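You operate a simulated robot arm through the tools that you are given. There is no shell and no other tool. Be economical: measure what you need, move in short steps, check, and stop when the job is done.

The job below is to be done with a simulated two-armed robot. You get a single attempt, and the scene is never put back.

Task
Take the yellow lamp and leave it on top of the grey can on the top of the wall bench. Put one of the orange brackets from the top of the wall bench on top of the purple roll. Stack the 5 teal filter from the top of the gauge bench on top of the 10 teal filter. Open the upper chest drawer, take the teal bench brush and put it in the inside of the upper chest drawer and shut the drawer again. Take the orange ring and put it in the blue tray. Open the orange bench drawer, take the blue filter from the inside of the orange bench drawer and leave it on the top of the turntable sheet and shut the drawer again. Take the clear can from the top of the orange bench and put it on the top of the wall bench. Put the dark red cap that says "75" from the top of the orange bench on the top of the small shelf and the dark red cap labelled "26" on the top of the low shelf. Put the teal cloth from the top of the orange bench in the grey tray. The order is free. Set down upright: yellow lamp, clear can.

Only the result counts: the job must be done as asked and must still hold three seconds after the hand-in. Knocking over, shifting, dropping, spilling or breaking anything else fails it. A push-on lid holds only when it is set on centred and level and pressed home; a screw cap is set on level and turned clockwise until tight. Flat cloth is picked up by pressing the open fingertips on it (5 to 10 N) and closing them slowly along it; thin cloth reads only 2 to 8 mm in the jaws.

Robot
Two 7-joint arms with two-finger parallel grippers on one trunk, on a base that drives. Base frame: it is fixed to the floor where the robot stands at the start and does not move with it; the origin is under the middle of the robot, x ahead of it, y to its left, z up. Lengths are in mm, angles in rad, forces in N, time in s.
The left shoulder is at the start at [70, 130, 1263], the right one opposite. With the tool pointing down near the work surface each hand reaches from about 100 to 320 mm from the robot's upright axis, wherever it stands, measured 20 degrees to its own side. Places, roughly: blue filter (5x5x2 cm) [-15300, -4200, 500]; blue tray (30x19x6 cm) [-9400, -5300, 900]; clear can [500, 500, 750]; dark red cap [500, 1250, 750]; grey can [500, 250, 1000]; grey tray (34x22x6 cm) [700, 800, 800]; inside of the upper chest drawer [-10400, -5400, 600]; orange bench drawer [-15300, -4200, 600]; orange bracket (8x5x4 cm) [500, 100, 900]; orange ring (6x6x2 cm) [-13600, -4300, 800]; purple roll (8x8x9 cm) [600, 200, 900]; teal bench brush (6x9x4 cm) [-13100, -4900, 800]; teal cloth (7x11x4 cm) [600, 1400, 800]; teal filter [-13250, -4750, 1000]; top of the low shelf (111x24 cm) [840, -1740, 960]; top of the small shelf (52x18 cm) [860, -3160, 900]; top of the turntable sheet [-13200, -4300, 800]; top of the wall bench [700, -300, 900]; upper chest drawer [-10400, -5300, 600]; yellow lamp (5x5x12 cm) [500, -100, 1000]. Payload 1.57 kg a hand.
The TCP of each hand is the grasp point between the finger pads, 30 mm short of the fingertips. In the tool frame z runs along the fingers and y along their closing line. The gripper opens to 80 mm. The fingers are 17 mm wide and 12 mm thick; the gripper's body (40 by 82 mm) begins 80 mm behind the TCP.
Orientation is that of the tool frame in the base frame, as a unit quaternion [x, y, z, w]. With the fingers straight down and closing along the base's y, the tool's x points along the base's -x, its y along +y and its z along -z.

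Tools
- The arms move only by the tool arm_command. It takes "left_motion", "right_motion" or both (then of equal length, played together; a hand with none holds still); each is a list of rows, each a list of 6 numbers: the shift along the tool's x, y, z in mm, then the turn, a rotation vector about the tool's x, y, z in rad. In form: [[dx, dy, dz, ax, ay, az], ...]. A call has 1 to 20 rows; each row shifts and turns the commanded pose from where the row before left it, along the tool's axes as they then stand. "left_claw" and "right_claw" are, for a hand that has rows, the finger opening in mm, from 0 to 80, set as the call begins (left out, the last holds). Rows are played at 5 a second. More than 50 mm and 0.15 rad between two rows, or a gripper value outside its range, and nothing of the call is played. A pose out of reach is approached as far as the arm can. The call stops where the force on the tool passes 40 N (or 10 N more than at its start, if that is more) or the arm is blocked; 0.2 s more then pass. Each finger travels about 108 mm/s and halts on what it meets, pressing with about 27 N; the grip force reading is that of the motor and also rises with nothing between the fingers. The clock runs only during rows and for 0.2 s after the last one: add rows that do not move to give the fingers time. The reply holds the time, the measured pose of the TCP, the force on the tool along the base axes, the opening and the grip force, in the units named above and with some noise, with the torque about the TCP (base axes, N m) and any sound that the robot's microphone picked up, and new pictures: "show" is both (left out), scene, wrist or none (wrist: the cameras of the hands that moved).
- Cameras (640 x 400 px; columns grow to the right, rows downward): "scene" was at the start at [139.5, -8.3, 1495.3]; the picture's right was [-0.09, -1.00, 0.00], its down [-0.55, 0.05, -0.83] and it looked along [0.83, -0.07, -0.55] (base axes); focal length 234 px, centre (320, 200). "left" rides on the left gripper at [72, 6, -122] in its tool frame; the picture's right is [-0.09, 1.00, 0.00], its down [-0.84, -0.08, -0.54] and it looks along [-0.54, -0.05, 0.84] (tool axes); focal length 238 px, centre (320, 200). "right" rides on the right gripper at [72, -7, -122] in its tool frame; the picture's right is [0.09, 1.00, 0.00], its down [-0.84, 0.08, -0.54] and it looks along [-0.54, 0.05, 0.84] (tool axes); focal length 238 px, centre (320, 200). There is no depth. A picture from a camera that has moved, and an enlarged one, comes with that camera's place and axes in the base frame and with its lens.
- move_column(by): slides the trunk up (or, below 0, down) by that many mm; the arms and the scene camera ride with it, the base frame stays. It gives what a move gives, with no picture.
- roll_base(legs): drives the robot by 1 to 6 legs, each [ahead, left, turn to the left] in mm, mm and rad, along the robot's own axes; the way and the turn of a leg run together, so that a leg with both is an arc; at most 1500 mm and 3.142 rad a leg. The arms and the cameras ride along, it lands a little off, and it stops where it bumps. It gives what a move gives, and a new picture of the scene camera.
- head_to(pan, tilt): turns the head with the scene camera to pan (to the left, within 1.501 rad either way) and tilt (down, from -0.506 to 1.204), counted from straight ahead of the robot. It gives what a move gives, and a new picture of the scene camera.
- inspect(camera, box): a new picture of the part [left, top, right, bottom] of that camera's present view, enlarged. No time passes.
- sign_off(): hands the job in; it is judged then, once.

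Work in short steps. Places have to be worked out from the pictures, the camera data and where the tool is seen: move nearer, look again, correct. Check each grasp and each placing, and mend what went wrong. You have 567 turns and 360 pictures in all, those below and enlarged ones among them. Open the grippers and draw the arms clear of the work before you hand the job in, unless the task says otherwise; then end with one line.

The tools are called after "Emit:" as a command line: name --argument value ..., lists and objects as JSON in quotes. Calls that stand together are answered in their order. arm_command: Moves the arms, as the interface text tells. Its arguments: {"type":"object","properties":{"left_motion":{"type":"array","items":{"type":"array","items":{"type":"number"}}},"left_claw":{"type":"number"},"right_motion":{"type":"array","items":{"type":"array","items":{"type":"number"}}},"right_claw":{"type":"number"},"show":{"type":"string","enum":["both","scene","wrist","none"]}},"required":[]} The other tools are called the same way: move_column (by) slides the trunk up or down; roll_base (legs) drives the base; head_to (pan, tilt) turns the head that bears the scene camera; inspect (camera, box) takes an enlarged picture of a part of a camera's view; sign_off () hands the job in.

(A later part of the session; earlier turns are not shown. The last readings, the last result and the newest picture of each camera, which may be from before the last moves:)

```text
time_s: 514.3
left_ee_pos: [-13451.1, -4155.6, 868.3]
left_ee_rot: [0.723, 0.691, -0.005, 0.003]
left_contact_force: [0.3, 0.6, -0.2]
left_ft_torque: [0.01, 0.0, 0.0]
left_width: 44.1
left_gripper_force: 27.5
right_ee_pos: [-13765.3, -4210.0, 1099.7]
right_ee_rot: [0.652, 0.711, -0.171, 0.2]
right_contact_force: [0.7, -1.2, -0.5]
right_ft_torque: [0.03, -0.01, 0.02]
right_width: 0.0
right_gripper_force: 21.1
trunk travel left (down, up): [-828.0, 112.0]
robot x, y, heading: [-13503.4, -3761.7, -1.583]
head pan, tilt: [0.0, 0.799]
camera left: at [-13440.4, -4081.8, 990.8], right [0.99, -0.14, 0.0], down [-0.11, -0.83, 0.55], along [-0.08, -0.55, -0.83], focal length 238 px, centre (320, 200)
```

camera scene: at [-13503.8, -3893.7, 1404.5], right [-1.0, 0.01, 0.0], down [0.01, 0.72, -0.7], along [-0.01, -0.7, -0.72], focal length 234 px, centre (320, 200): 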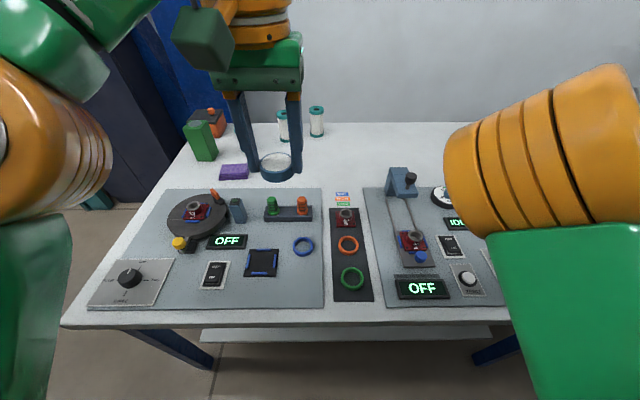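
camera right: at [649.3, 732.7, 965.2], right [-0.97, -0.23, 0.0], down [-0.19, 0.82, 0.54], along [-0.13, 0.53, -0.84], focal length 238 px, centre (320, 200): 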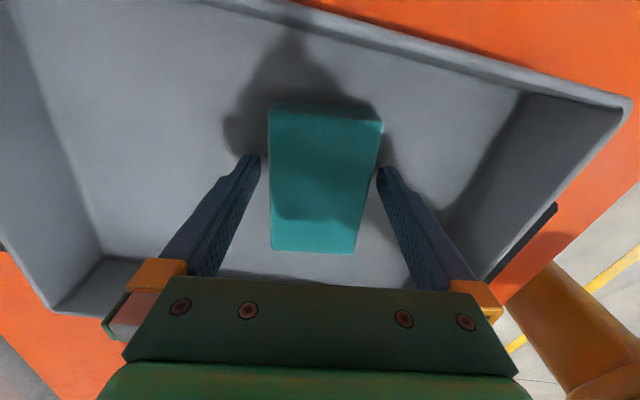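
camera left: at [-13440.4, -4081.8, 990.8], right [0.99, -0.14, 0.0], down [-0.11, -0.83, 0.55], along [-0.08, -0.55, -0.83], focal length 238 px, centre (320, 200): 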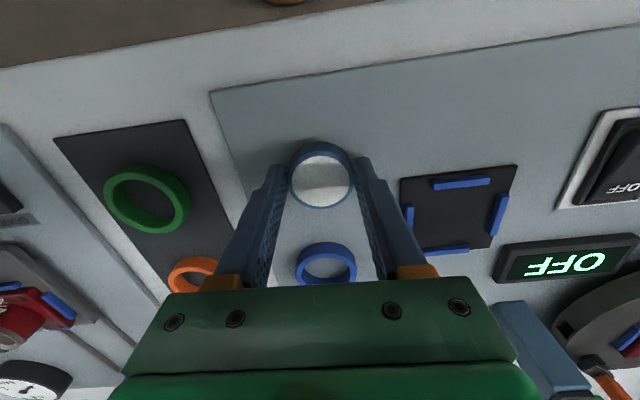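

Still not touching; I continue.

Emit:
arm_command --left_motion '[[0, 0, 3, 0, 0, 0], [0, 0, 3, 0, 0, 0], [0, 0, 0, 0, 0, 0]]' --show "none"

Emit:
arm_command --left_motion '[[0, 0, 3, 0, 0, 0], [0, 0, 3, 0, 0, 0], [0, 0, 0, 0, 0, 0]]' --show "none"

Emit:
arm_command --left_motion '[[0, 0, 3, 0, 0, 0], [0, 0, 3, 0, 0, 0], [0, 0, 0, 0, 0, 0]]' --show "none"

Emit:
arm_command --left_motion '[[0, 0, 3, 0, 0, 0], [0, 0, 3, 0, 0, 0], [0, 0, 0, 0, 0, 0]]' --show "wrist"

```text
time_s: 515.1
left_ee_pos: [-13451.7, -4155.8, 863.1]
left_ee_rot: [0.723, 0.691, -0.005, 0.003]
left_contact_force: [-0.1, -0.4, 2.3]
left_ft_torque: [-0.09, -0.04, 0.03]
left_width: 43.8
left_gripper_force: 27.1
right_ee_pos: [-13766.3, -4210.2, 1101.1]
right_ee_rot: [0.652, 0.711, -0.171, 0.199]
right_contact_force: [-0.4, 0.7, -0.5]
right_ft_torque: [-0.01, -0.02, -0.02]
right_width: 0.1
right_gripper_force: 21.5
trunk travel left (down, up): [-828.0, 112.0]
robot x, y, heading: [-13504.3, -3763.3, -1.583]
head pan, tilt: [0.0, 0.799]
```

```text
time_s: 515.9
left_ee_pos: [-13451.5, -4154.9, 858.1]
left_ee_rot: [0.723, 0.691, -0.005, 0.004]
left_contact_force: [1.5, -4.8, 18.1]
left_ft_torque: [-0.13, -0.36, -0.12]
left_width: 43.9
left_gripper_force: 26.6
right_ee_pos: [-13766.0, -4210.0, 1100.8]
right_ee_rot: [0.652, 0.711, -0.171, 0.199]
right_contact_force: [0.0, 0.3, -0.6]
right_ft_torque: [-0.02, 0.01, -0.02]
right_width: 0.0
right_gripper_force: 20.9
trunk travel left (down, up): [-828.0, 112.0]
robot x, y, heading: [-13501.3, -3763.0, -1.585]
head pan, tilt: [0.0, 0.799]
```

```text
time_s: 516.4
left_ee_pos: [-13451.8, -4156.4, 858.9]
left_ee_rot: [0.723, 0.691, -0.01, 0.007]
left_contact_force: [1.7, 3.8, 18.8]
left_ft_torque: [0.24, -0.39, 0.04]
left_width: 43.8
left_gripper_force: 27.2
right_ee_pos: [-13766.2, -4206.6, 1102.0]
right_ee_rot: [0.652, 0.711, -0.173, 0.201]
right_contact_force: [-0.6, -0.6, 0.3]
right_ft_torque: [0.0, 0.0, -0.02]
right_width: 0.0
right_gripper_force: 21.5
trunk travel left (down, up): [-828.0, 112.0]
robot x, y, heading: [-13501.4, -3763.8, -1.581]
head pan, tilt: [0.0, 0.799]
stopped in row 2 (left hand): the force on the tool passed its limit at 46 N (the readings are from after the stop); the commanded pose is now the measured one
```

```text
time_s: 516.8
left_ee_pos: [-13452.1, -4153.8, 859.1]
left_ee_rot: [0.722, 0.691, -0.012, 0.01]
left_contact_force: [0.9, 7.6, 22.0]
left_ft_torque: [0.44, -0.54, 0.17]
left_width: 44.0
left_gripper_force: 26.9
right_ee_pos: [-13766.2, -4205.3, 1103.4]
right_ee_rot: [0.651, 0.711, -0.173, 0.201]
right_contact_force: [-0.3, 0.0, 0.4]
right_ft_torque: [-0.03, -0.04, -0.03]
right_width: 0.0
right_gripper_force: 21.5
trunk travel left (down, up): [-828.0, 112.0]
robot x, y, heading: [-13502.7, -3767.1, -1.586]
head pan, tilt: [0.0, 0.799]
stopped in row 2 (left hand): the force on the tool passed its limit at 45 N (the readings are from after the stop); the commanded pose is now the measured one
camera left: at [-13440.9, -4078.7, 979.0], right [0.99, -0.14, 0.0], down [-0.11, -0.82, 0.57], along [-0.08, -0.56, -0.82], focal length 238 px, centre (320, 200)
```

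left: 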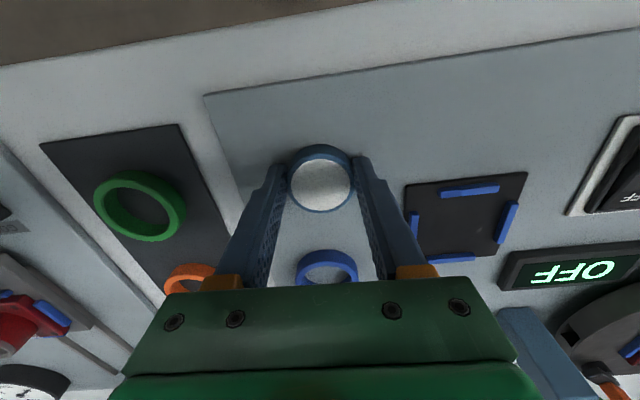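

Contact reached (sheet z≈827). I ease up 3 mm, open, and raise.

Emit:
arm_command --left_motion '[[0, 0, -3, 0, 0, 0], [0, 0, 0, 0, 0, 0]]' --show "none"

Emit:
arm_command --left_motion '[[0, 0, 0, 0, 0, 0], [0, 0, 0, 0, 0, 0], [0, 0, -10, 0, 0, 0], [0, 0, -38, 0, 0, 0], [0, 0, -38, 0, 0, 0], [0, 0, -38, 0, 0, 0], [0, 0, -38, 0, 0, 0], [0, 0, 0, 0, 0, 0]]' --left_claw 70 --show "wrist"

```text
time_s: 517.4
left_ee_pos: [-13451.1, -4159.7, 857.6]
left_ee_rot: [0.723, 0.691, -0.01, 0.008]
left_contact_force: [0.0, 0.9, 4.7]
left_ft_torque: [0.09, -0.13, -0.06]
left_width: 43.9
left_gripper_force: 27.1
right_ee_pos: [-13766.8, -4210.2, 1100.1]
right_ee_rot: [0.653, 0.711, -0.171, 0.199]
right_contact_force: [-0.5, 0.0, 0.6]
right_ft_torque: [0.0, 0.0, -0.02]
right_width: 0.1
right_gripper_force: 21.1
trunk travel left (down, up): [-828.0, 112.0]
robot x, y, heading: [-13508.6, -3764.1, -1.577]
head pan, tilt: [0.0, 0.799]
```

```text
time_s: 519.2
left_ee_pos: [-13450.6, -4154.9, 1018.1]
left_ee_rot: [0.723, 0.691, -0.01, 0.007]
left_contact_force: [0.0, 0.4, 0.0]
left_ft_torque: [0.01, 0.01, 0.0]
left_width: 69.9
left_gripper_force: 0.1
right_ee_pos: [-13766.3, -4211.2, 1100.0]
right_ee_rot: [0.652, 0.711, -0.171, 0.199]
right_contact_force: [-0.2, 0.3, 0.2]
right_ft_torque: [0.03, 0.01, -0.01]
right_width: 0.2
right_gripper_force: 21.4
trunk travel left (down, up): [-828.0, 112.0]
robot x, y, heading: [-13501.3, -3766.4, -1.585]
head pan, tilt: [0.0, 0.799]
camera left: at [-13440.5, -4079.6, 1139.2], right [0.99, -0.14, 0.0], down [-0.11, -0.82, 0.56], along [-0.08, -0.56, -0.83], focal length 238 px, centre (320, 200)
```

left: 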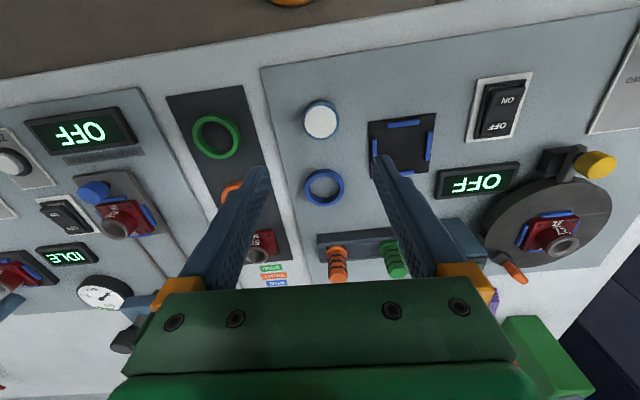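

The blue filter sits on the turntable sheet. Next the orange ring at ≈(−13591,−4269): I raise the left hand, un-tilt the right hand, and shift the base.

Emit:
arm_command --right_motion '[[16, 0, -2, 0, 0.14, 0], [16, 0, -2, 0, 0.14, 0], [16, 0, -2, 0, 0.14, 0], [16, 0, -2, 0, 0.11, 0], [0, 0, 0, 0, 0, 0], [0, 0, 0, 0, 0, 0]]' --left_motion '[[0, 0, -38, 0, 0, 0], [0, 0, -38, 0, 0, 0], [0, 0, -38, 0, 0, 0], [0, 0, -38, 0, 0, 0], [0, 0, -38, 0, 0, 0], [0, 0, 0, 0, 0, 0]]' --right_claw 80 --show "none"

Emit:
roll_base --legs '[[70, 175, 0.01]]'

Emit:
inspect --camera "right" --box '[0, 0, 640, 400]'

```text
time_s: 520.6
left_ee_pos: [-13452.9, -4152.6, 1209.8]
left_ee_rot: [0.723, 0.691, -0.009, 0.006]
left_contact_force: [0.6, 0.3, -0.5]
left_ft_torque: [0.03, 0.0, 0.01]
left_width: 70.1
left_gripper_force: 0.0
right_ee_pos: [-13772.0, -4149.8, 1088.2]
right_ee_rot: [0.675, 0.738, 0.006, 0.006]
right_contact_force: [0.4, 0.5, -0.4]
right_ft_torque: [-0.02, 0.02, -0.06]
right_width: 80.2
right_gripper_force: 0.1
trunk travel left (down, up): [-828.0, 112.0]
robot x, y, heading: [-13507.3, -3764.6, -1.578]
head pan, tilt: [0.0, 0.799]
```

```text
time_s: 522.1
left_ee_pos: [-13277.6, -4219.6, 1209.9]
left_ee_rot: [0.718, 0.696, -0.009, 0.008]
left_contact_force: [0.6, -0.1, 0.2]
left_ft_torque: [0.0, -0.07, -0.04]
left_width: 69.9
left_gripper_force: 0.0
right_ee_pos: [-13595.7, -4221.7, 1088.3]
right_ee_rot: [0.67, 0.742, 0.006, 0.007]
right_contact_force: [-0.2, -0.7, 0.5]
right_ft_torque: [0.0, -0.03, -0.01]
right_width: 80.0
right_gripper_force: 0.0
trunk travel left (down, up): [-828.0, 112.0]
robot x, y, heading: [-13330.8, -3833.0, -1.569]
head pan, tilt: [0.0, 0.799]
camera scene: at [-13332.4, -3964.9, 1404.3], right [-1.0, 0.0, 0.0], down [0.0, 0.72, -0.7], along [0.0, -0.7, -0.72], focal length 234 px, centre (320, 200)
```

scene: 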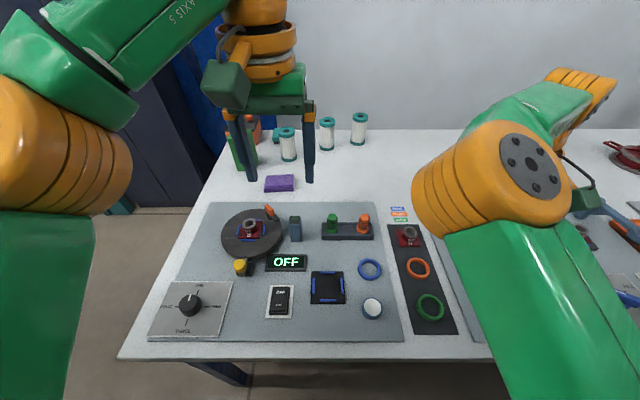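

```text
1.00 times, centred on (320, 200) of right (not enlarged: the box is as wide or as high as the picture)
camera zoom: at [-13611.0, -4150.5, 1210.1], right [0.98, 0.19, 0.02], down [0.15, -0.82, 0.55], along [0.12, -0.53, -0.84], focal length 238 px, centre (320, 200)
```

zoom: 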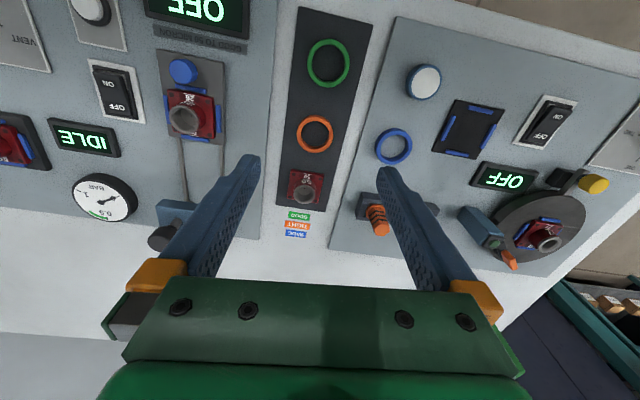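

The ring is ~43 mm further ahead. I move the right hand forward and lower the trunk 190 mm.

Emit:
arm_command --right_motion '[[-22, -3, 0, 0, 0, 0], [-21, -3, 0, 0, 0, 0], [0, 0, 0, 0, 0, 0]]' --show "none"

Emit:
move_column --by -190

Emit:
inspect --camera "right" --box '[0, 0, 640, 400]'

```text
time_s: 522.9
left_ee_pos: [-13271.3, -4221.7, 1209.4]
left_ee_rot: [0.718, 0.696, -0.009, 0.006]
left_contact_force: [1.1, 0.2, -0.4]
left_ft_torque: [0.01, 0.0, 0.0]
left_width: 69.8
left_gripper_force: 0.1
right_ee_pos: [-13595.0, -4264.5, 1088.5]
right_ee_rot: [0.67, 0.743, 0.006, 0.005]
right_contact_force: [-0.1, 0.7, 0.9]
right_ft_torque: [-0.02, 0.04, 0.01]
right_width: 79.9
right_gripper_force: 0.0
trunk travel left (down, up): [-828.0, 112.0]
robot x, y, heading: [-13329.7, -3838.7, -1.565]
head pan, tilt: [0.0, 0.799]
```

```text
time_s: 525.0
left_ee_pos: [-13272.8, -4221.7, 1019.4]
left_ee_rot: [0.718, 0.696, -0.009, 0.006]
left_contact_force: [0.6, 0.4, 0.2]
left_ft_torque: [0.01, 0.01, -0.02]
left_width: 70.1
left_gripper_force: 0.2
right_ee_pos: [-13595.2, -4264.5, 898.5]
right_ee_rot: [0.67, 0.742, 0.005, 0.005]
right_contact_force: [-0.1, 0.0, -0.1]
right_ft_torque: [0.02, 0.04, 0.0]
right_width: 80.0
right_gripper_force: 0.0
trunk travel left (down, up): [-638.0, 302.0]
robot x, y, heading: [-13331.9, -3835.7, -1.576]
head pan, tilt: [0.0, 0.799]
```

```text
1.00 times, centred on (320, 200) of right (not enlarged: the box is as wide or as high as the picture)
camera zoom: at [-13609.8, -4193.7, 1020.6], right [0.98, 0.19, 0.02], down [0.15, -0.82, 0.54], along [0.12, -0.53, -0.84], focal length 238 px, centre (320, 200)
```

zoom: 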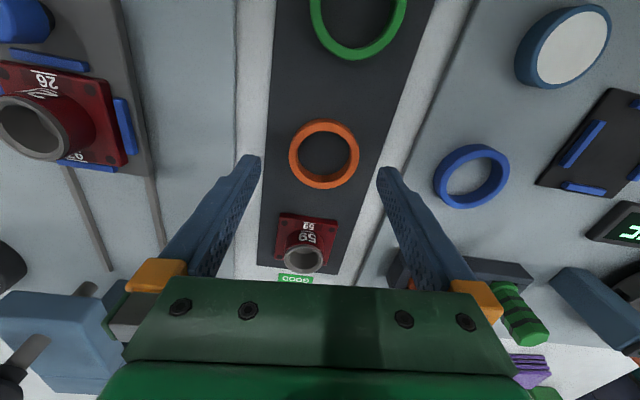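

Centred over the ring. I lower 34 mm, then close.

Emit:
move_column --by -33

Emit:
arm_command --right_motion '[[0, 3, 0, 0, 0, 0], [0, 0, 0, 0, 0, 0], [0, 0, 0, 0, 0, 0]]' --right_claw 40 --show "wrist"

```text
time_s: 525.8
left_ee_pos: [-13273.1, -4221.4, 987.5]
left_ee_rot: [0.718, 0.696, -0.01, 0.007]
left_contact_force: [-0.5, -0.5, 0.0]
left_ft_torque: [0.03, 0.0, 0.0]
left_width: 70.1
left_gripper_force: 0.2
right_ee_pos: [-13595.4, -4265.1, 865.3]
right_ee_rot: [0.67, 0.742, 0.005, 0.006]
right_contact_force: [-0.7, 1.3, 1.6]
right_ft_torque: [0.04, -0.02, -0.03]
right_width: 80.1
right_gripper_force: 0.0
trunk travel left (down, up): [-605.0, 335.0]
robot x, y, heading: [-13330.9, -3833.4, -1.569]
head pan, tilt: [0.0, 0.799]
```

```text
time_s: 526.6
left_ee_pos: [-13272.7, -4221.0, 986.5]
left_ee_rot: [0.718, 0.696, -0.009, 0.006]
left_contact_force: [0.3, 0.0, 0.4]
left_ft_torque: [0.0, 0.0, 0.0]
left_width: 69.9
left_gripper_force: 0.1
right_ee_pos: [-13592.9, -4263.2, 864.6]
right_ee_rot: [0.67, 0.743, 0.006, 0.006]
right_contact_force: [-3.8, -1.5, 5.5]
right_ft_torque: [-0.08, 0.1, -0.01]
right_width: 56.3
right_gripper_force: 26.9
trunk travel left (down, up): [-605.0, 335.0]
robot x, y, heading: [-13330.3, -3831.6, -1.571]
head pan, tilt: [0.0, 0.799]
camera right: at [-13607.2, -4193.1, 987.6], right [0.98, 0.19, 0.02], down [0.15, -0.82, 0.54], along [0.12, -0.53, -0.84], focal length 238 px, centre (320, 200)
```

right: 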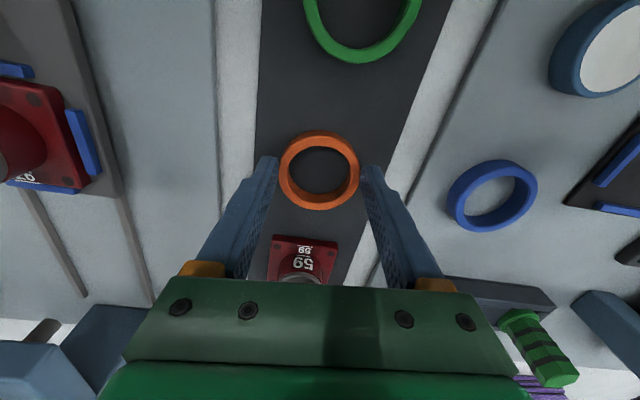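

Ring gripped. I lift it, and now head around the far end of the table into the gap by the wall to reach the filters.

Emit:
move_column --by 325

Emit:
roll_base --legs '[[-200, 0, 0], [0, -1400, 0], [0, -1400, 0]]'

Emit:
head_to --pan 0.5 --tilt 0.4

```text
time_s: 529.8
left_ee_pos: [-13272.6, -4220.5, 1311.6]
left_ee_rot: [0.719, 0.695, -0.009, 0.007]
left_contact_force: [0.7, 0.0, 0.4]
left_ft_torque: [-0.03, 0.04, -0.01]
left_width: 70.1
left_gripper_force: 0.1
right_ee_pos: [-13591.5, -4263.9, 1189.7]
right_ee_rot: [0.669, 0.743, 0.006, 0.005]
right_contact_force: [-0.2, 0.0, -0.6]
right_ft_torque: [0.01, 0.01, 0.01]
right_width: 56.0
right_gripper_force: 27.0
trunk travel left (down, up): [-930.0, 10.0]
robot x, y, heading: [-13331.1, -3836.5, -1.57]
head pan, tilt: [0.0, 0.799]
```

```text
time_s: 544.6
left_ee_pos: [-16056.0, -4076.3, 1311.6]
left_ee_rot: [0.706, 0.709, -0.009, 0.006]
left_contact_force: [-0.5, -0.8, 0.1]
left_ft_torque: [0.01, 0.02, 0.04]
left_width: 69.8
left_gripper_force: 0.0
right_ee_pos: [-16373.1, -4130.7, 1189.5]
right_ee_rot: [0.656, 0.755, 0.006, 0.005]
right_contact_force: [0.2, 0.2, -0.6]
right_ft_torque: [0.0, 0.0, -0.01]
right_width: 50.1
right_gripper_force: 26.6
trunk travel left (down, up): [-930.0, 10.0]
robot x, y, heading: [-16130.5, -3694.2, -1.535]
head pan, tilt: [0.0, 0.799]
camera scene: at [-16121.2, -3823.2, 1506.2], right [-1.0, -0.04, 0.0], down [-0.03, 0.72, -0.7], along [0.03, -0.7, -0.72], focal length 234 px, centre (320, 200)
```

scene: 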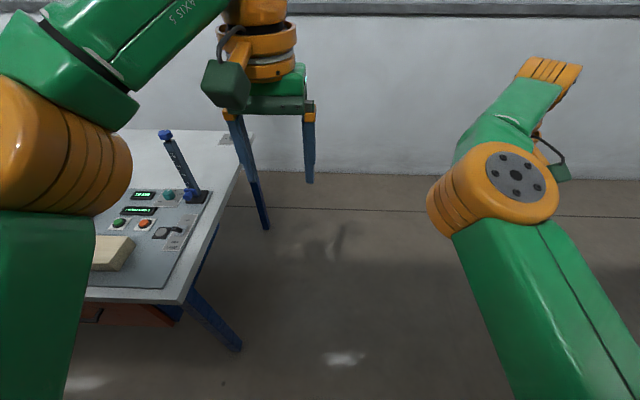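

```text
time_s: 545.5
left_ee_pos: [-16059.0, -4076.2, 1310.9]
left_ee_rot: [0.705, 0.709, -0.009, 0.007]
left_contact_force: [0.0, 0.8, -0.7]
left_ft_torque: [-0.02, 0.02, 0.06]
left_width: 69.9
left_gripper_force: 0.2
right_ee_pos: [-16374.5, -4130.3, 1189.1]
right_ee_rot: [0.655, 0.755, 0.006, 0.006]
right_contact_force: [0.4, 0.4, 0.0]
right_ft_torque: [0.04, 0.0, 0.01]
right_width: 50.2
right_gripper_force: 27.1
trunk travel left (down, up): [-930.0, 10.0]
robot x, y, heading: [-16127.3, -3691.7, -1.536]
head pan, tilt: [0.499, 0.4]
camera scene: at [-16078.3, -3822.1, 1541.2], right [-0.86, -0.51, 0.0], down [-0.2, 0.34, -0.92], along [0.47, -0.79, -0.39], focal length 234 px, centre (320, 200)
```

scene: 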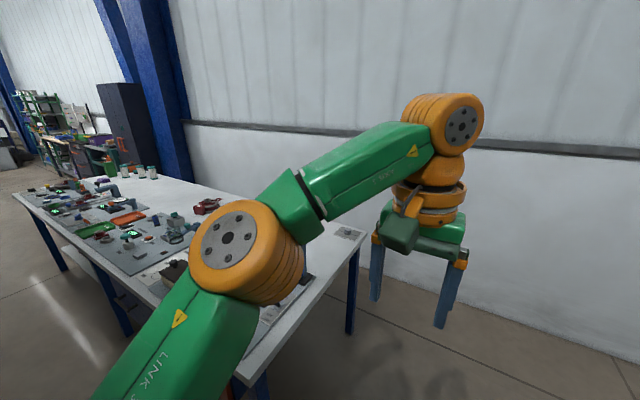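

The ring grip width changed from 56 to 50; I check the ring in the right hand.

Emit:
inspect --camera "right" --box '[160, 60, 480, 300]'

```text
1.67 times, centred on (320, 180) of right
camera zoom: at [-16392.2, -4060.3, 1312.4], right [0.97, 0.23, 0.02], down [0.19, -0.82, 0.54], along [0.14, -0.53, -0.84], focal length 397 px, centre (320, 233)
```

zoom: 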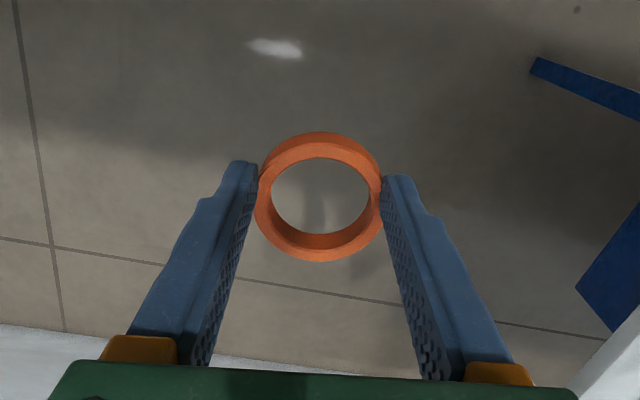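

The ring is still held symmetrically. I turn around to face +y and then reverse into the gap by the wall.

Emit:
roll_base --legs '[[0, 0, 3.106], [-1400, 0, 0], [-230, 0, 0]]'

Emit:
head_to --pan -0.6 --tilt 0.6

```text
time_s: 561.1
left_ee_pos: [-16149.4, -4927.6, 1308.4]
left_ee_rot: [-0.706, 0.708, 0.006, 0.008]
left_contact_force: [0.4, -0.3, -0.5]
left_ft_torque: [-0.03, 0.01, 0.02]
left_width: 70.0
left_gripper_force: 0.1
right_ee_pos: [-15832.1, -4877.1, 1187.0]
right_ee_rot: [0.753, -0.657, -0.003, 0.007]
right_contact_force: [-0.8, -0.8, -0.6]
right_ft_torque: [-0.03, -0.01, 0.05]
right_width: 49.4
right_gripper_force: 27.1
trunk travel left (down, up): [-930.0, 10.0]
robot x, y, heading: [-16084.1, -5317.6, 1.603]
head pan, tilt: [0.499, 0.4]
camera scene: at [-16129.0, -5182.4, 1540.7], right [0.86, 0.51, 0.0], down [0.2, -0.34, -0.92], along [-0.47, 0.79, -0.39], focal length 234 px, centre (320, 200)
```

scene: 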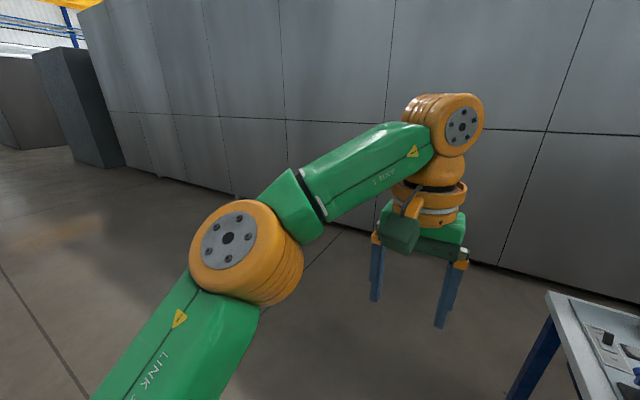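

```text
time_s: 562.4
left_ee_pos: [-16149.4, -4932.8, 1310.5]
left_ee_rot: [-0.706, 0.708, 0.007, 0.009]
left_contact_force: [-0.3, -0.4, 1.3]
left_ft_torque: [0.0, 0.02, -0.01]
left_width: 69.9
left_gripper_force: 0.0
right_ee_pos: [-15831.8, -4880.5, 1190.5]
right_ee_rot: [0.753, -0.658, -0.005, 0.006]
right_contact_force: [1.2, -0.3, -0.6]
right_ft_torque: [-0.03, 0.0, 0.01]
right_width: 49.3
right_gripper_force: 26.8
trunk travel left (down, up): [-930.0, 10.0]
robot x, y, heading: [-16081.2, -5318.5, 1.607]
head pan, tilt: [-0.6, 0.6]
camera scene: at [-16034.5, -5193.1, 1523.0], right [0.84, -0.54, 0.0], down [-0.3, -0.48, -0.82], along [0.44, 0.7, -0.57], focal length 234 px, centre (320, 200)
```

scene: 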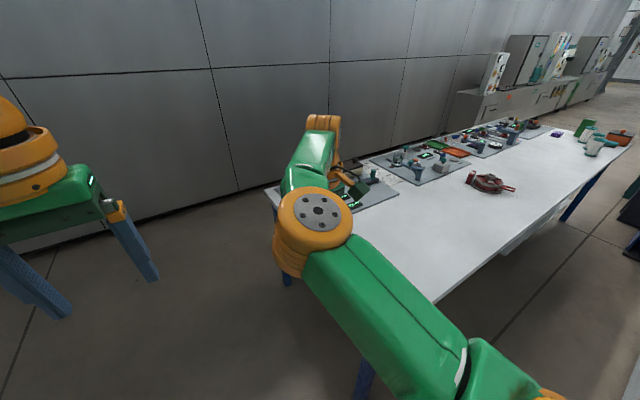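

The gap looks clear (table edge y≈−5030). I correct the heading and drive right (+x) along the gap in two steps.

Emit:
roll_base --legs '[[0, 0, -0.036], [0, -1200, 0]]'

Emit:
inspect --camera "right" --box '[160, 60, 480, 300]'

```text
time_s: 569.0
left_ee_pos: [-14918.5, -4945.9, 1310.8]
left_ee_rot: [-0.687, 0.727, 0.006, 0.01]
left_contact_force: [-0.3, -0.1, 0.9]
left_ft_torque: [0.0, -0.01, 0.0]
left_width: 70.1
left_gripper_force: 0.1
right_ee_pos: [-14598.3, -4912.9, 1190.4]
right_ee_rot: [0.734, -0.679, -0.005, 0.006]
right_contact_force: [-0.1, -0.7, -0.9]
right_ft_torque: [-0.02, -0.02, -0.02]
right_width: 48.9
right_gripper_force: 26.8
trunk travel left (down, up): [-930.0, 10.0]
robot x, y, heading: [-14871.9, -5333.4, 1.544]
head pan, tilt: [-0.6, 0.6]
camera scene: at [-14818.8, -5213.2, 1523.1], right [0.81, -0.58, 0.0], down [-0.33, -0.46, -0.83], along [0.48, 0.67, -0.56], focal length 234 px, centre (320, 200)
```

scene: 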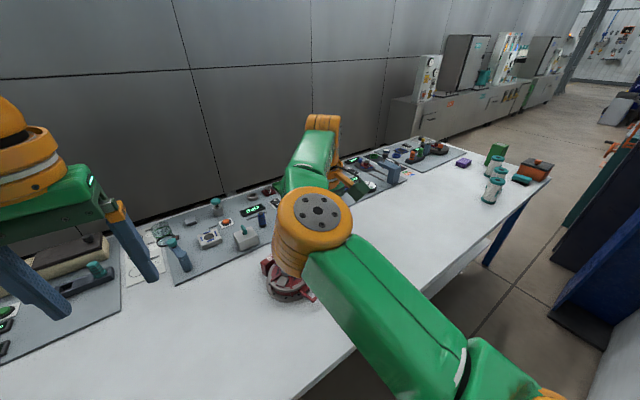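

```text
1.67 times, centred on (320, 180) of right
camera zoom: at [-14583.0, -4983.4, 1312.6], right [-0.99, -0.17, 0.02], down [-0.13, 0.83, 0.54], along [-0.1, 0.53, -0.84], focal length 397 px, centre (320, 233)
```

zoom: 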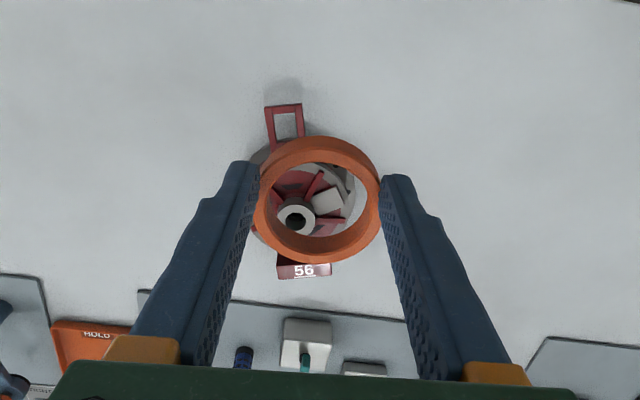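

The ring is slowly slipping down in the fingers. I drive to an empty part of the table and set it down to regrip it deeper.

Emit:
roll_base --legs '[[0, -330, 0.027]]'

Emit:
move_column --by -290

Emit:
inspect --camera "right" --box '[0, 0, 640, 400]'

```text
time_s: 571.1
left_ee_pos: [-14601.5, -4950.7, 1311.0]
left_ee_rot: [-0.696, 0.718, 0.006, 0.01]
left_contact_force: [-0.1, 0.1, -0.4]
left_ft_torque: [-0.01, -0.05, -0.02]
left_width: 69.9
left_gripper_force: 0.1
right_ee_pos: [-14282.4, -4908.1, 1190.5]
right_ee_rot: [0.743, -0.669, -0.005, 0.004]
right_contact_force: [-1.1, -1.1, 0.3]
right_ft_torque: [0.0, 0.0, -0.01]
right_width: 48.8
right_gripper_force: 27.7
trunk travel left (down, up): [-930.0, 10.0]
robot x, y, heading: [-14541.5, -5336.2, 1.57]
head pan, tilt: [-0.6, 0.6]
camera scene: at [-14495.7, -5215.7, 1523.2], right [0.83, -0.56, 0.0], down [-0.32, -0.47, -0.83], along [0.47, 0.68, -0.56], focal length 234 px, centre (320, 200)
```

scene: 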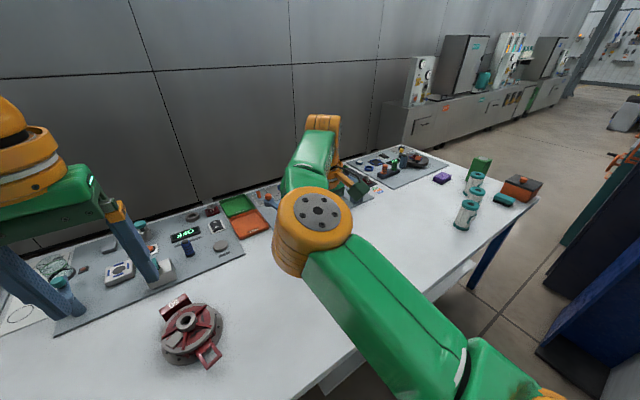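

```text
time_s: 574.0
left_ee_pos: [-14598.4, -4951.4, 1021.2]
left_ee_rot: [-0.695, 0.719, 0.006, 0.009]
left_contact_force: [0.0, -0.1, -1.4]
left_ft_torque: [0.0, 0.01, 0.0]
left_width: 70.2
left_gripper_force: 0.0
right_ee_pos: [-14280.1, -4909.1, 900.1]
right_ee_rot: [0.743, -0.669, -0.006, 0.006]
right_contact_force: [0.2, -0.5, 0.0]
right_ft_torque: [-0.02, 0.02, 0.0]
right_width: 49.3
right_gripper_force: 26.5
trunk travel left (down, up): [-640.0, 300.0]
robot x, y, heading: [-14543.6, -5336.5, 1.571]
head pan, tilt: [-0.6, 0.6]
```

```text
1.00 times, centred on (320, 200) of right (not enlarged: the box is as wide or as high as the picture)
camera zoom: at [-14262.2, -4980.1, 1022.4], right [-0.98, -0.19, 0.02], down [-0.15, 0.82, 0.54], along [-0.12, 0.53, -0.84], focal length 238 px, centre (320, 200)
```

zoom: 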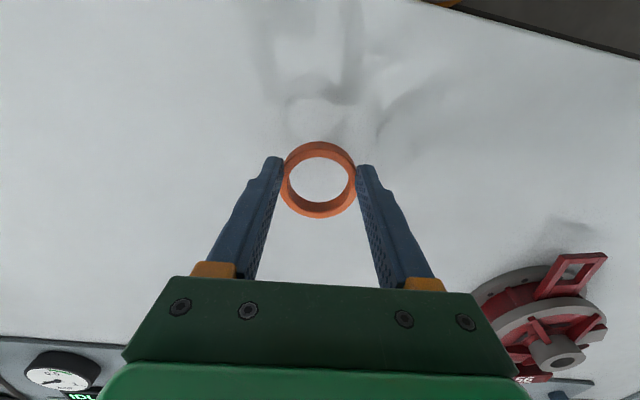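

I lower until the ring touches the table.

Emit:
move_column --by -28

Emit:
move_column --by -6

Emit:
move_column --by -5

```text
time_s: 574.8
left_ee_pos: [-14598.6, -4951.5, 993.1]
left_ee_rot: [-0.695, 0.719, 0.007, 0.009]
left_contact_force: [-0.2, -0.2, -0.2]
left_ft_torque: [0.03, 0.0, 0.01]
left_width: 70.1
left_gripper_force: 0.0
right_ee_pos: [-14279.2, -4909.8, 872.6]
right_ee_rot: [0.743, -0.67, -0.006, 0.005]
right_contact_force: [-0.5, 0.1, -0.2]
right_ft_torque: [-0.02, 0.01, -0.01]
right_width: 49.2
right_gripper_force: 26.9
trunk travel left (down, up): [-612.0, 328.0]
robot x, y, heading: [-14541.4, -5337.6, 1.576]
head pan, tilt: [-0.6, 0.6]
```

```text
time_s: 575.3
left_ee_pos: [-14597.6, -4951.5, 987.5]
left_ee_rot: [-0.696, 0.718, 0.007, 0.01]
left_contact_force: [0.9, 0.0, 0.1]
left_ft_torque: [-0.02, 0.01, 0.0]
left_width: 69.9
left_gripper_force: 0.1
right_ee_pos: [-14280.1, -4908.3, 866.5]
right_ee_rot: [0.743, -0.669, -0.006, 0.006]
right_contact_force: [-0.2, 0.0, 0.0]
right_ft_torque: [0.0, -0.02, -0.04]
right_width: 49.2
right_gripper_force: 26.9
trunk travel left (down, up): [-606.0, 334.0]
robot x, y, heading: [-14541.4, -5339.7, 1.574]
head pan, tilt: [-0.6, 0.6]
```

```text
time_s: 575.9
left_ee_pos: [-14600.4, -4951.1, 984.4]
left_ee_rot: [-0.695, 0.719, 0.007, 0.01]
left_contact_force: [-0.1, -0.2, -0.1]
left_ft_torque: [-0.01, 0.02, 0.0]
left_width: 69.8
left_gripper_force: 0.0
right_ee_pos: [-14280.1, -4910.0, 861.7]
right_ee_rot: [0.743, -0.67, -0.007, 0.005]
right_contact_force: [-0.4, -0.1, 4.4]
right_ft_torque: [0.1, -0.09, 0.03]
right_width: 48.8
right_gripper_force: 27.2
trunk travel left (down, up): [-601.0, 339.0]
robot x, y, heading: [-14541.6, -5337.7, 1.566]
head pan, tilt: [-0.6, 0.6]
```

Ring on the table. I open, lower 6 mm, and regrip.

Emit:
arm_command --right_motion '[[0, 0, 0, 0, 0, 0], [0, 0, 0, 0, 0, 0]]' --right_claw 75 --show "wrist"

Emit:
move_column --by -7

```text
time_s: 576.5
left_ee_pos: [-14598.5, -4951.9, 982.0]
left_ee_rot: [-0.695, 0.719, 0.006, 0.009]
left_contact_force: [0.0, 0.4, 0.3]
left_ft_torque: [-0.02, -0.01, 0.01]
left_width: 70.0
left_gripper_force: 0.2
right_ee_pos: [-14278.6, -4908.7, 861.5]
right_ee_rot: [0.743, -0.669, -0.005, 0.007]
right_contact_force: [-0.7, 0.0, 0.8]
right_ft_torque: [-0.03, 0.02, -0.01]
right_width: 75.1
right_gripper_force: 0.0
trunk travel left (down, up): [-601.0, 339.0]
robot x, y, heading: [-14545.3, -5336.7, 1.574]
head pan, tilt: [-0.6, 0.6]
camera right: at [-14262.3, -4980.2, 983.4], right [-0.98, -0.19, 0.02], down [-0.15, 0.82, 0.54], along [-0.12, 0.53, -0.84], focal length 238 px, centre (320, 200)
```

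right: 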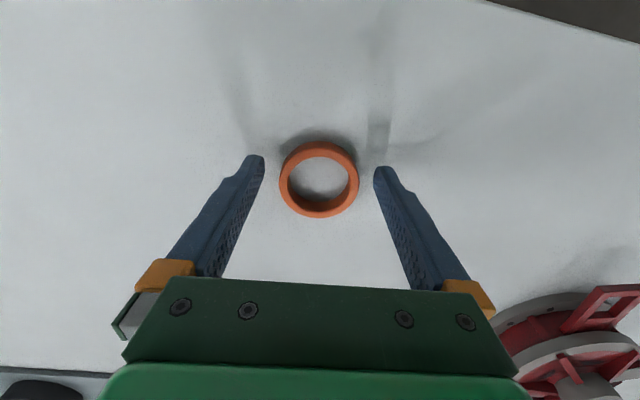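

```text
time_s: 577.0
left_ee_pos: [-14598.7, -4951.0, 975.5]
left_ee_rot: [-0.695, 0.719, 0.007, 0.01]
left_contact_force: [-0.2, -0.2, -0.3]
left_ft_torque: [0.01, -0.01, -0.01]
left_width: 70.0
left_gripper_force: 0.0
right_ee_pos: [-14279.9, -4909.2, 854.0]
right_ee_rot: [0.743, -0.669, -0.005, 0.006]
right_contact_force: [-0.1, 0.3, -0.1]
right_ft_torque: [0.0, -0.03, 0.02]
right_width: 75.1
right_gripper_force: 0.0
trunk travel left (down, up): [-594.0, 346.0]
robot x, y, heading: [-14542.8, -5338.0, 1.572]
head pan, tilt: [-0.6, 0.6]
```

The ring is ~8 mm off the finger centre. I centre on it and close.

Emit:
arm_command --right_motion '[[-8, 0, 0, 0, 0, 0], [0, 0, 0, 0, 0, 0]]' --show "none"

Emit:
arm_command --right_motion '[[0, 0, 0, 0, 0, 0], [0, 0, 0, 0, 0, 0], [0, 0, 0, 0, 0, 0]]' --right_claw 30 --show "wrist"

```text
time_s: 577.6
left_ee_pos: [-14598.7, -4950.8, 975.6]
left_ee_rot: [-0.694, 0.719, 0.007, 0.009]
left_contact_force: [0.6, -0.6, 0.0]
left_ft_torque: [0.02, 0.03, 0.02]
left_width: 70.0
left_gripper_force: 0.1
right_ee_pos: [-14280.8, -4902.2, 853.2]
right_ee_rot: [0.743, -0.669, -0.006, 0.005]
right_contact_force: [0.2, 0.7, 0.7]
right_ft_torque: [-0.02, -0.01, 0.0]
right_width: 75.1
right_gripper_force: 0.0
trunk travel left (down, up): [-594.0, 346.0]
robot x, y, heading: [-14542.2, -5336.5, 1.576]
head pan, tilt: [-0.6, 0.6]
```

```text
time_s: 578.4
left_ee_pos: [-14598.4, -4951.1, 975.5]
left_ee_rot: [-0.695, 0.719, 0.007, 0.01]
left_contact_force: [-0.8, -0.2, 0.5]
left_ft_torque: [-0.01, 0.02, 0.0]
left_width: 69.9
left_gripper_force: 0.1
right_ee_pos: [-14282.2, -4901.3, 853.5]
right_ee_rot: [0.743, -0.67, -0.006, 0.005]
right_contact_force: [0.4, 0.1, 0.3]
right_ft_torque: [0.01, 0.0, -0.03]
right_width: 48.6
right_gripper_force: 27.3
trunk travel left (down, up): [-594.0, 346.0]
robot x, y, heading: [-14540.9, -5340.1, 1.571]
head pan, tilt: [-0.6, 0.6]
camera right: at [-14262.9, -4972.1, 975.7], right [-0.98, -0.19, 0.02], down [-0.15, 0.82, 0.54], along [-0.12, 0.53, -0.84], focal length 238 px, centre (320, 200)
```

right: 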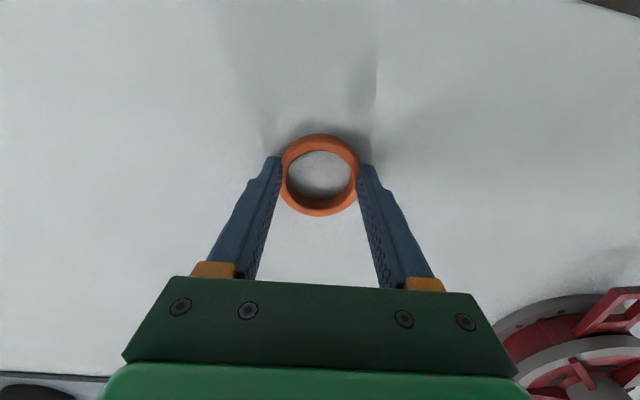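

Now it grips firmly at 48.6 mm (flat faces). I lift, and drive on to the filters.

Emit:
move_column --by 340

Emit:
roll_base --legs '[[0, -1080, 0]]'

Emit:
head_to --pan -0.2 --tilt 0.75

```text
time_s: 581.8
left_ee_pos: [-14599.0, -4951.4, 1314.6]
left_ee_rot: [-0.696, 0.718, 0.007, 0.009]
left_contact_force: [0.2, -0.4, 0.6]
left_ft_torque: [0.01, 0.0, 0.04]
left_width: 69.8
left_gripper_force: 0.0
right_ee_pos: [-14280.3, -4900.5, 1193.5]
right_ee_rot: [0.743, -0.669, -0.005, 0.006]
right_contact_force: [0.1, -0.5, -0.5]
right_ft_torque: [0.01, -0.01, 0.0]
right_width: 48.7
right_gripper_force: 26.3
trunk travel left (down, up): [-934.0, 6.0]
robot x, y, heading: [-14544.8, -5336.5, 1.578]
head pan, tilt: [-0.6, 0.6]
```

```text
time_s: 587.2
left_ee_pos: [-13536.4, -4951.6, 1315.7]
left_ee_rot: [-0.694, 0.72, 0.006, 0.009]
left_contact_force: [-0.6, -0.5, 0.4]
left_ft_torque: [0.0, 0.02, 0.0]
left_width: 69.6
left_gripper_force: 0.0
right_ee_pos: [-13218.3, -4903.3, 1193.6]
right_ee_rot: [0.741, -0.672, -0.006, 0.006]
right_contact_force: [0.4, 0.5, -0.6]
right_ft_torque: [0.0, -0.03, -0.01]
right_width: 49.0
right_gripper_force: 26.9
trunk travel left (down, up): [-934.0, 6.0]
robot x, y, heading: [-13480.2, -5337.2, 1.566]
head pan, tilt: [-0.6, 0.6]
camera scene: at [-13431.2, -5217.1, 1527.1], right [0.82, -0.57, 0.0], down [-0.32, -0.47, -0.83], along [0.47, 0.68, -0.56], focal length 234 px, centre (320, 200)
```

scene: 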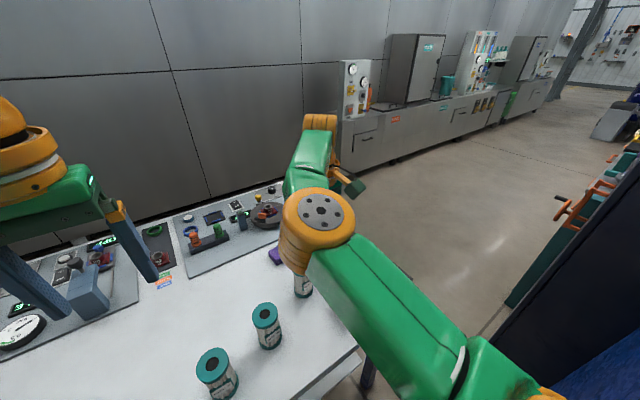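

```text
time_s: 588.1
left_ee_pos: [-13535.0, -4952.0, 1314.7]
left_ee_rot: [-0.693, 0.72, 0.006, 0.009]
left_contact_force: [0.1, 0.4, 0.3]
left_ft_torque: [0.0, 0.0, 0.01]
left_width: 70.2
left_gripper_force: 0.1
right_ee_pos: [-13217.1, -4904.3, 1192.4]
right_ee_rot: [0.741, -0.671, -0.005, 0.006]
right_contact_force: [0.3, 1.0, -0.3]
right_ft_torque: [0.02, -0.02, -0.02]
right_width: 48.8
right_gripper_force: 26.7
trunk travel left (down, up): [-934.0, 6.0]
robot x, y, heading: [-13482.2, -5339.2, 1.57]
head pan, tilt: [-0.201, 0.75]
camera scene: at [-13463.0, -5208.8, 1514.2], right [0.98, -0.2, 0.0], down [-0.14, -0.67, -0.73], along [0.15, 0.72, -0.68], focal length 234 px, centre (320, 200)
```

scene: 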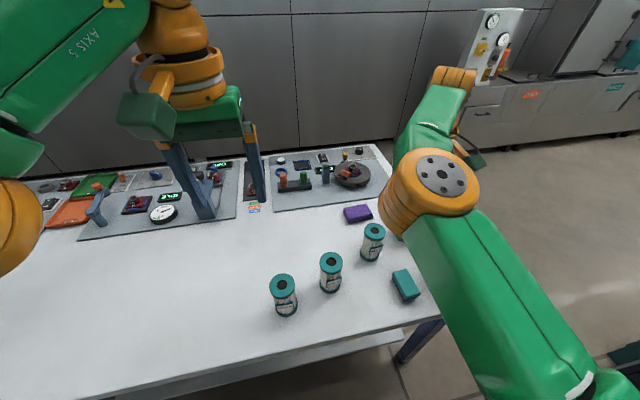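

Emit:
inspect --camera "scene" --box '[255, 215, 415, 325]'

```text
3.64 times, centred on (335, 270) of scene
camera zoom: at [-13463.0, -5208.8, 1514.2], right [0.98, -0.2, 0.0], down [-0.14, -0.67, -0.73], along [0.15, 0.72, -0.68], focal length 851 px, centre (266, -54)
```

zoom: 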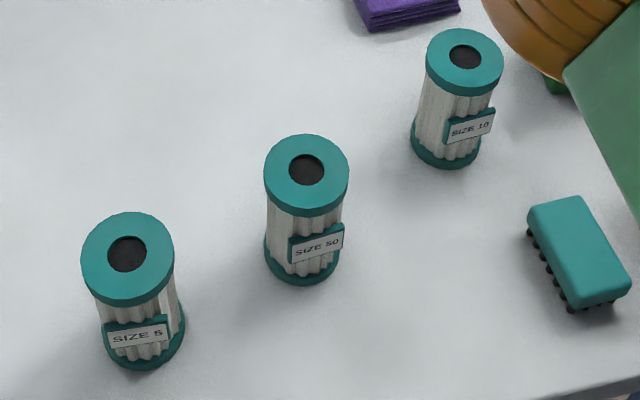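

Confirmed: SIZE 5 ≈(−13499,−4897), SIZE 50 in the middle, SIZE 10 ≈(−13198,−4777). I bring the left hand above SIZE 5, levelled, down to z≈1010.

Emit:
arm_command --left_motion '[[-14, -9, 35, -0.002, 0.01, -0.019], [-14, -9, 35, -0.002, 0.011, -0.019], [-14, -9, 38, 0, 0, 0], [-13, -9, 38, 0, 0, 0], [0, 0, 40, 0, 0, 0], [0, 0, 40, 0, 0, 0], [0, 0, 40, 0, 0, 0], [0, 0, 35, 0, 0, 0], [0, 0, 0, 0, 0, 0]]' --left_claw 80 --show "wrist"

```text
time_s: 590.1
left_ee_pos: [-13498.7, -4897.9, 1013.8]
left_ee_rot: [0.707, -0.707, 0.0, -0.001]
left_contact_force: [-0.2, 0.4, 0.1]
left_ft_torque: [0.02, -0.02, 0.0]
left_width: 79.8
left_gripper_force: 0.1
right_ee_pos: [-13217.5, -4903.6, 1193.0]
right_ee_rot: [0.741, -0.671, -0.005, 0.006]
right_contact_force: [0.7, -0.3, -0.8]
right_ft_torque: [-0.03, -0.02, -0.03]
right_width: 48.9
right_gripper_force: 26.9
trunk travel left (down, up): [-934.0, 6.0]
robot x, y, heading: [-13480.1, -5338.0, 1.568]
head pan, tilt: [-0.201, 0.75]
camera left: at [-13504.6, -4969.5, 1136.8], right [-1.0, 0.09, 0.0], down [0.08, 0.84, 0.54], along [0.05, 0.54, -0.84], focal length 238 px, centre (320, 200)
```

left: 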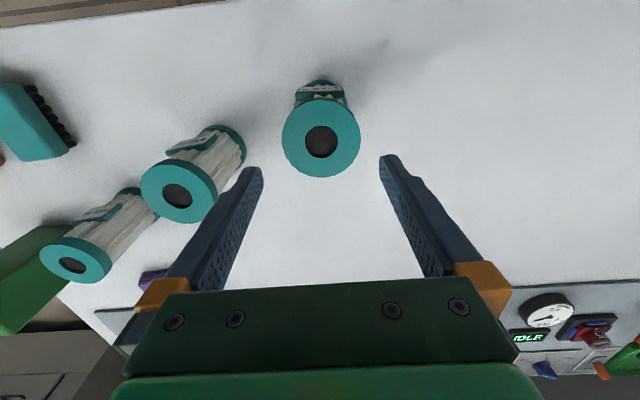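

SIZE 5's top (z≈941) is ~8 mm nearer to me. I correct and descend 98 mm around it.

Emit:
arm_command --left_motion '[[8, 0, 0, 0, 0, 0], [0, 0, 30, 0, 0, 0], [0, 0, 30, 0, 0, 0], [0, 0, 38, 0, 0, 0], [0, 0, 0, 0, 0, 0]]' --show "wrist"

```text
time_s: 591.3
left_ee_pos: [-13499.7, -4906.6, 942.9]
left_ee_rot: [-0.707, 0.708, 0.0, 0.001]
left_contact_force: [-0.6, -0.1, 0.5]
left_ft_torque: [0.0, -0.06, 0.02]
left_width: 80.0
left_gripper_force: 0.1
left hand out of reach, approached as far as the arm can: row 4
right_ee_pos: [-13218.3, -4904.0, 1192.6]
right_ee_rot: [0.741, -0.671, -0.006, 0.006]
right_contact_force: [-0.4, 0.3, 0.0]
right_ft_torque: [0.03, 0.02, 0.01]
right_width: 48.8
right_gripper_force: 27.2
trunk travel left (down, up): [-934.0, 6.0]
robot x, y, heading: [-13477.3, -5338.4, 1.567]
head pan, tilt: [-0.201, 0.75]
camera left: at [-13505.5, -4978.1, 1065.2], right [-1.0, 0.09, 0.0], down [0.08, 0.84, 0.54], along [0.05, 0.54, -0.84], focal length 238 px, centre (320, 200)
```

left: 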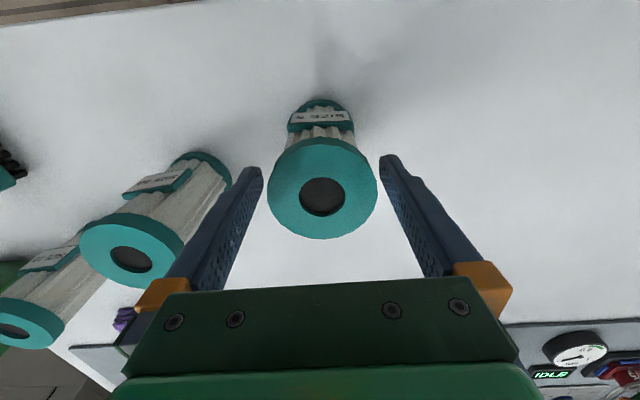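

Centred. I lower the trunk 28 mm and close on the cap.

Emit:
move_column --by -28

Emit:
arm_command --left_motion '[[0, 0, 0, 0, 0, 0], [0, 0, 0, 0, 0, 0], [0, 0, 0, 0, 0, 0]]' --left_claw 45 --show "wrist"

```text
time_s: 592.0
left_ee_pos: [-13498.8, -4906.7, 914.8]
left_ee_rot: [-0.707, 0.707, 0.001, 0.001]
left_contact_force: [0.3, -0.3, -0.8]
left_ft_torque: [-0.01, -0.02, 0.01]
left_width: 79.8
left_gripper_force: 0.2
right_ee_pos: [-13217.5, -4903.5, 1165.2]
right_ee_rot: [0.741, -0.672, -0.005, 0.006]
right_contact_force: [-0.1, -0.2, -0.6]
right_ft_torque: [0.02, 0.01, -0.01]
right_width: 48.8
right_gripper_force: 26.8
trunk travel left (down, up): [-906.0, 34.0]
robot x, y, heading: [-13478.4, -5339.3, 1.566]
head pan, tilt: [-0.201, 0.75]
```

```text
time_s: 592.8
left_ee_pos: [-13498.5, -4907.2, 914.2]
left_ee_rot: [0.707, -0.707, -0.001, -0.001]
left_contact_force: [-0.7, -0.8, 0.8]
left_ft_torque: [-0.03, 0.07, 0.02]
left_width: 65.2
left_gripper_force: 26.9
right_ee_pos: [-13217.0, -4903.4, 1165.7]
right_ee_rot: [0.741, -0.671, -0.005, 0.006]
right_contact_force: [-0.9, 0.2, 0.4]
right_ft_torque: [0.01, 0.0, 0.04]
right_width: 49.0
right_gripper_force: 26.5
trunk travel left (down, up): [-906.0, 34.0]
robot x, y, heading: [-13481.9, -5336.3, 1.563]
head pan, tilt: [-0.201, 0.75]
camera left: at [-13505.1, -4978.3, 1037.5], right [-1.0, 0.09, 0.0], down [0.08, 0.84, 0.54], along [0.05, 0.54, -0.84], focal length 238 px, centre (320, 200)
```

left: 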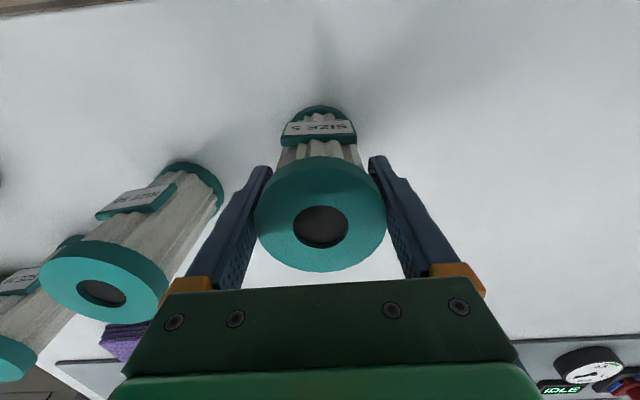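

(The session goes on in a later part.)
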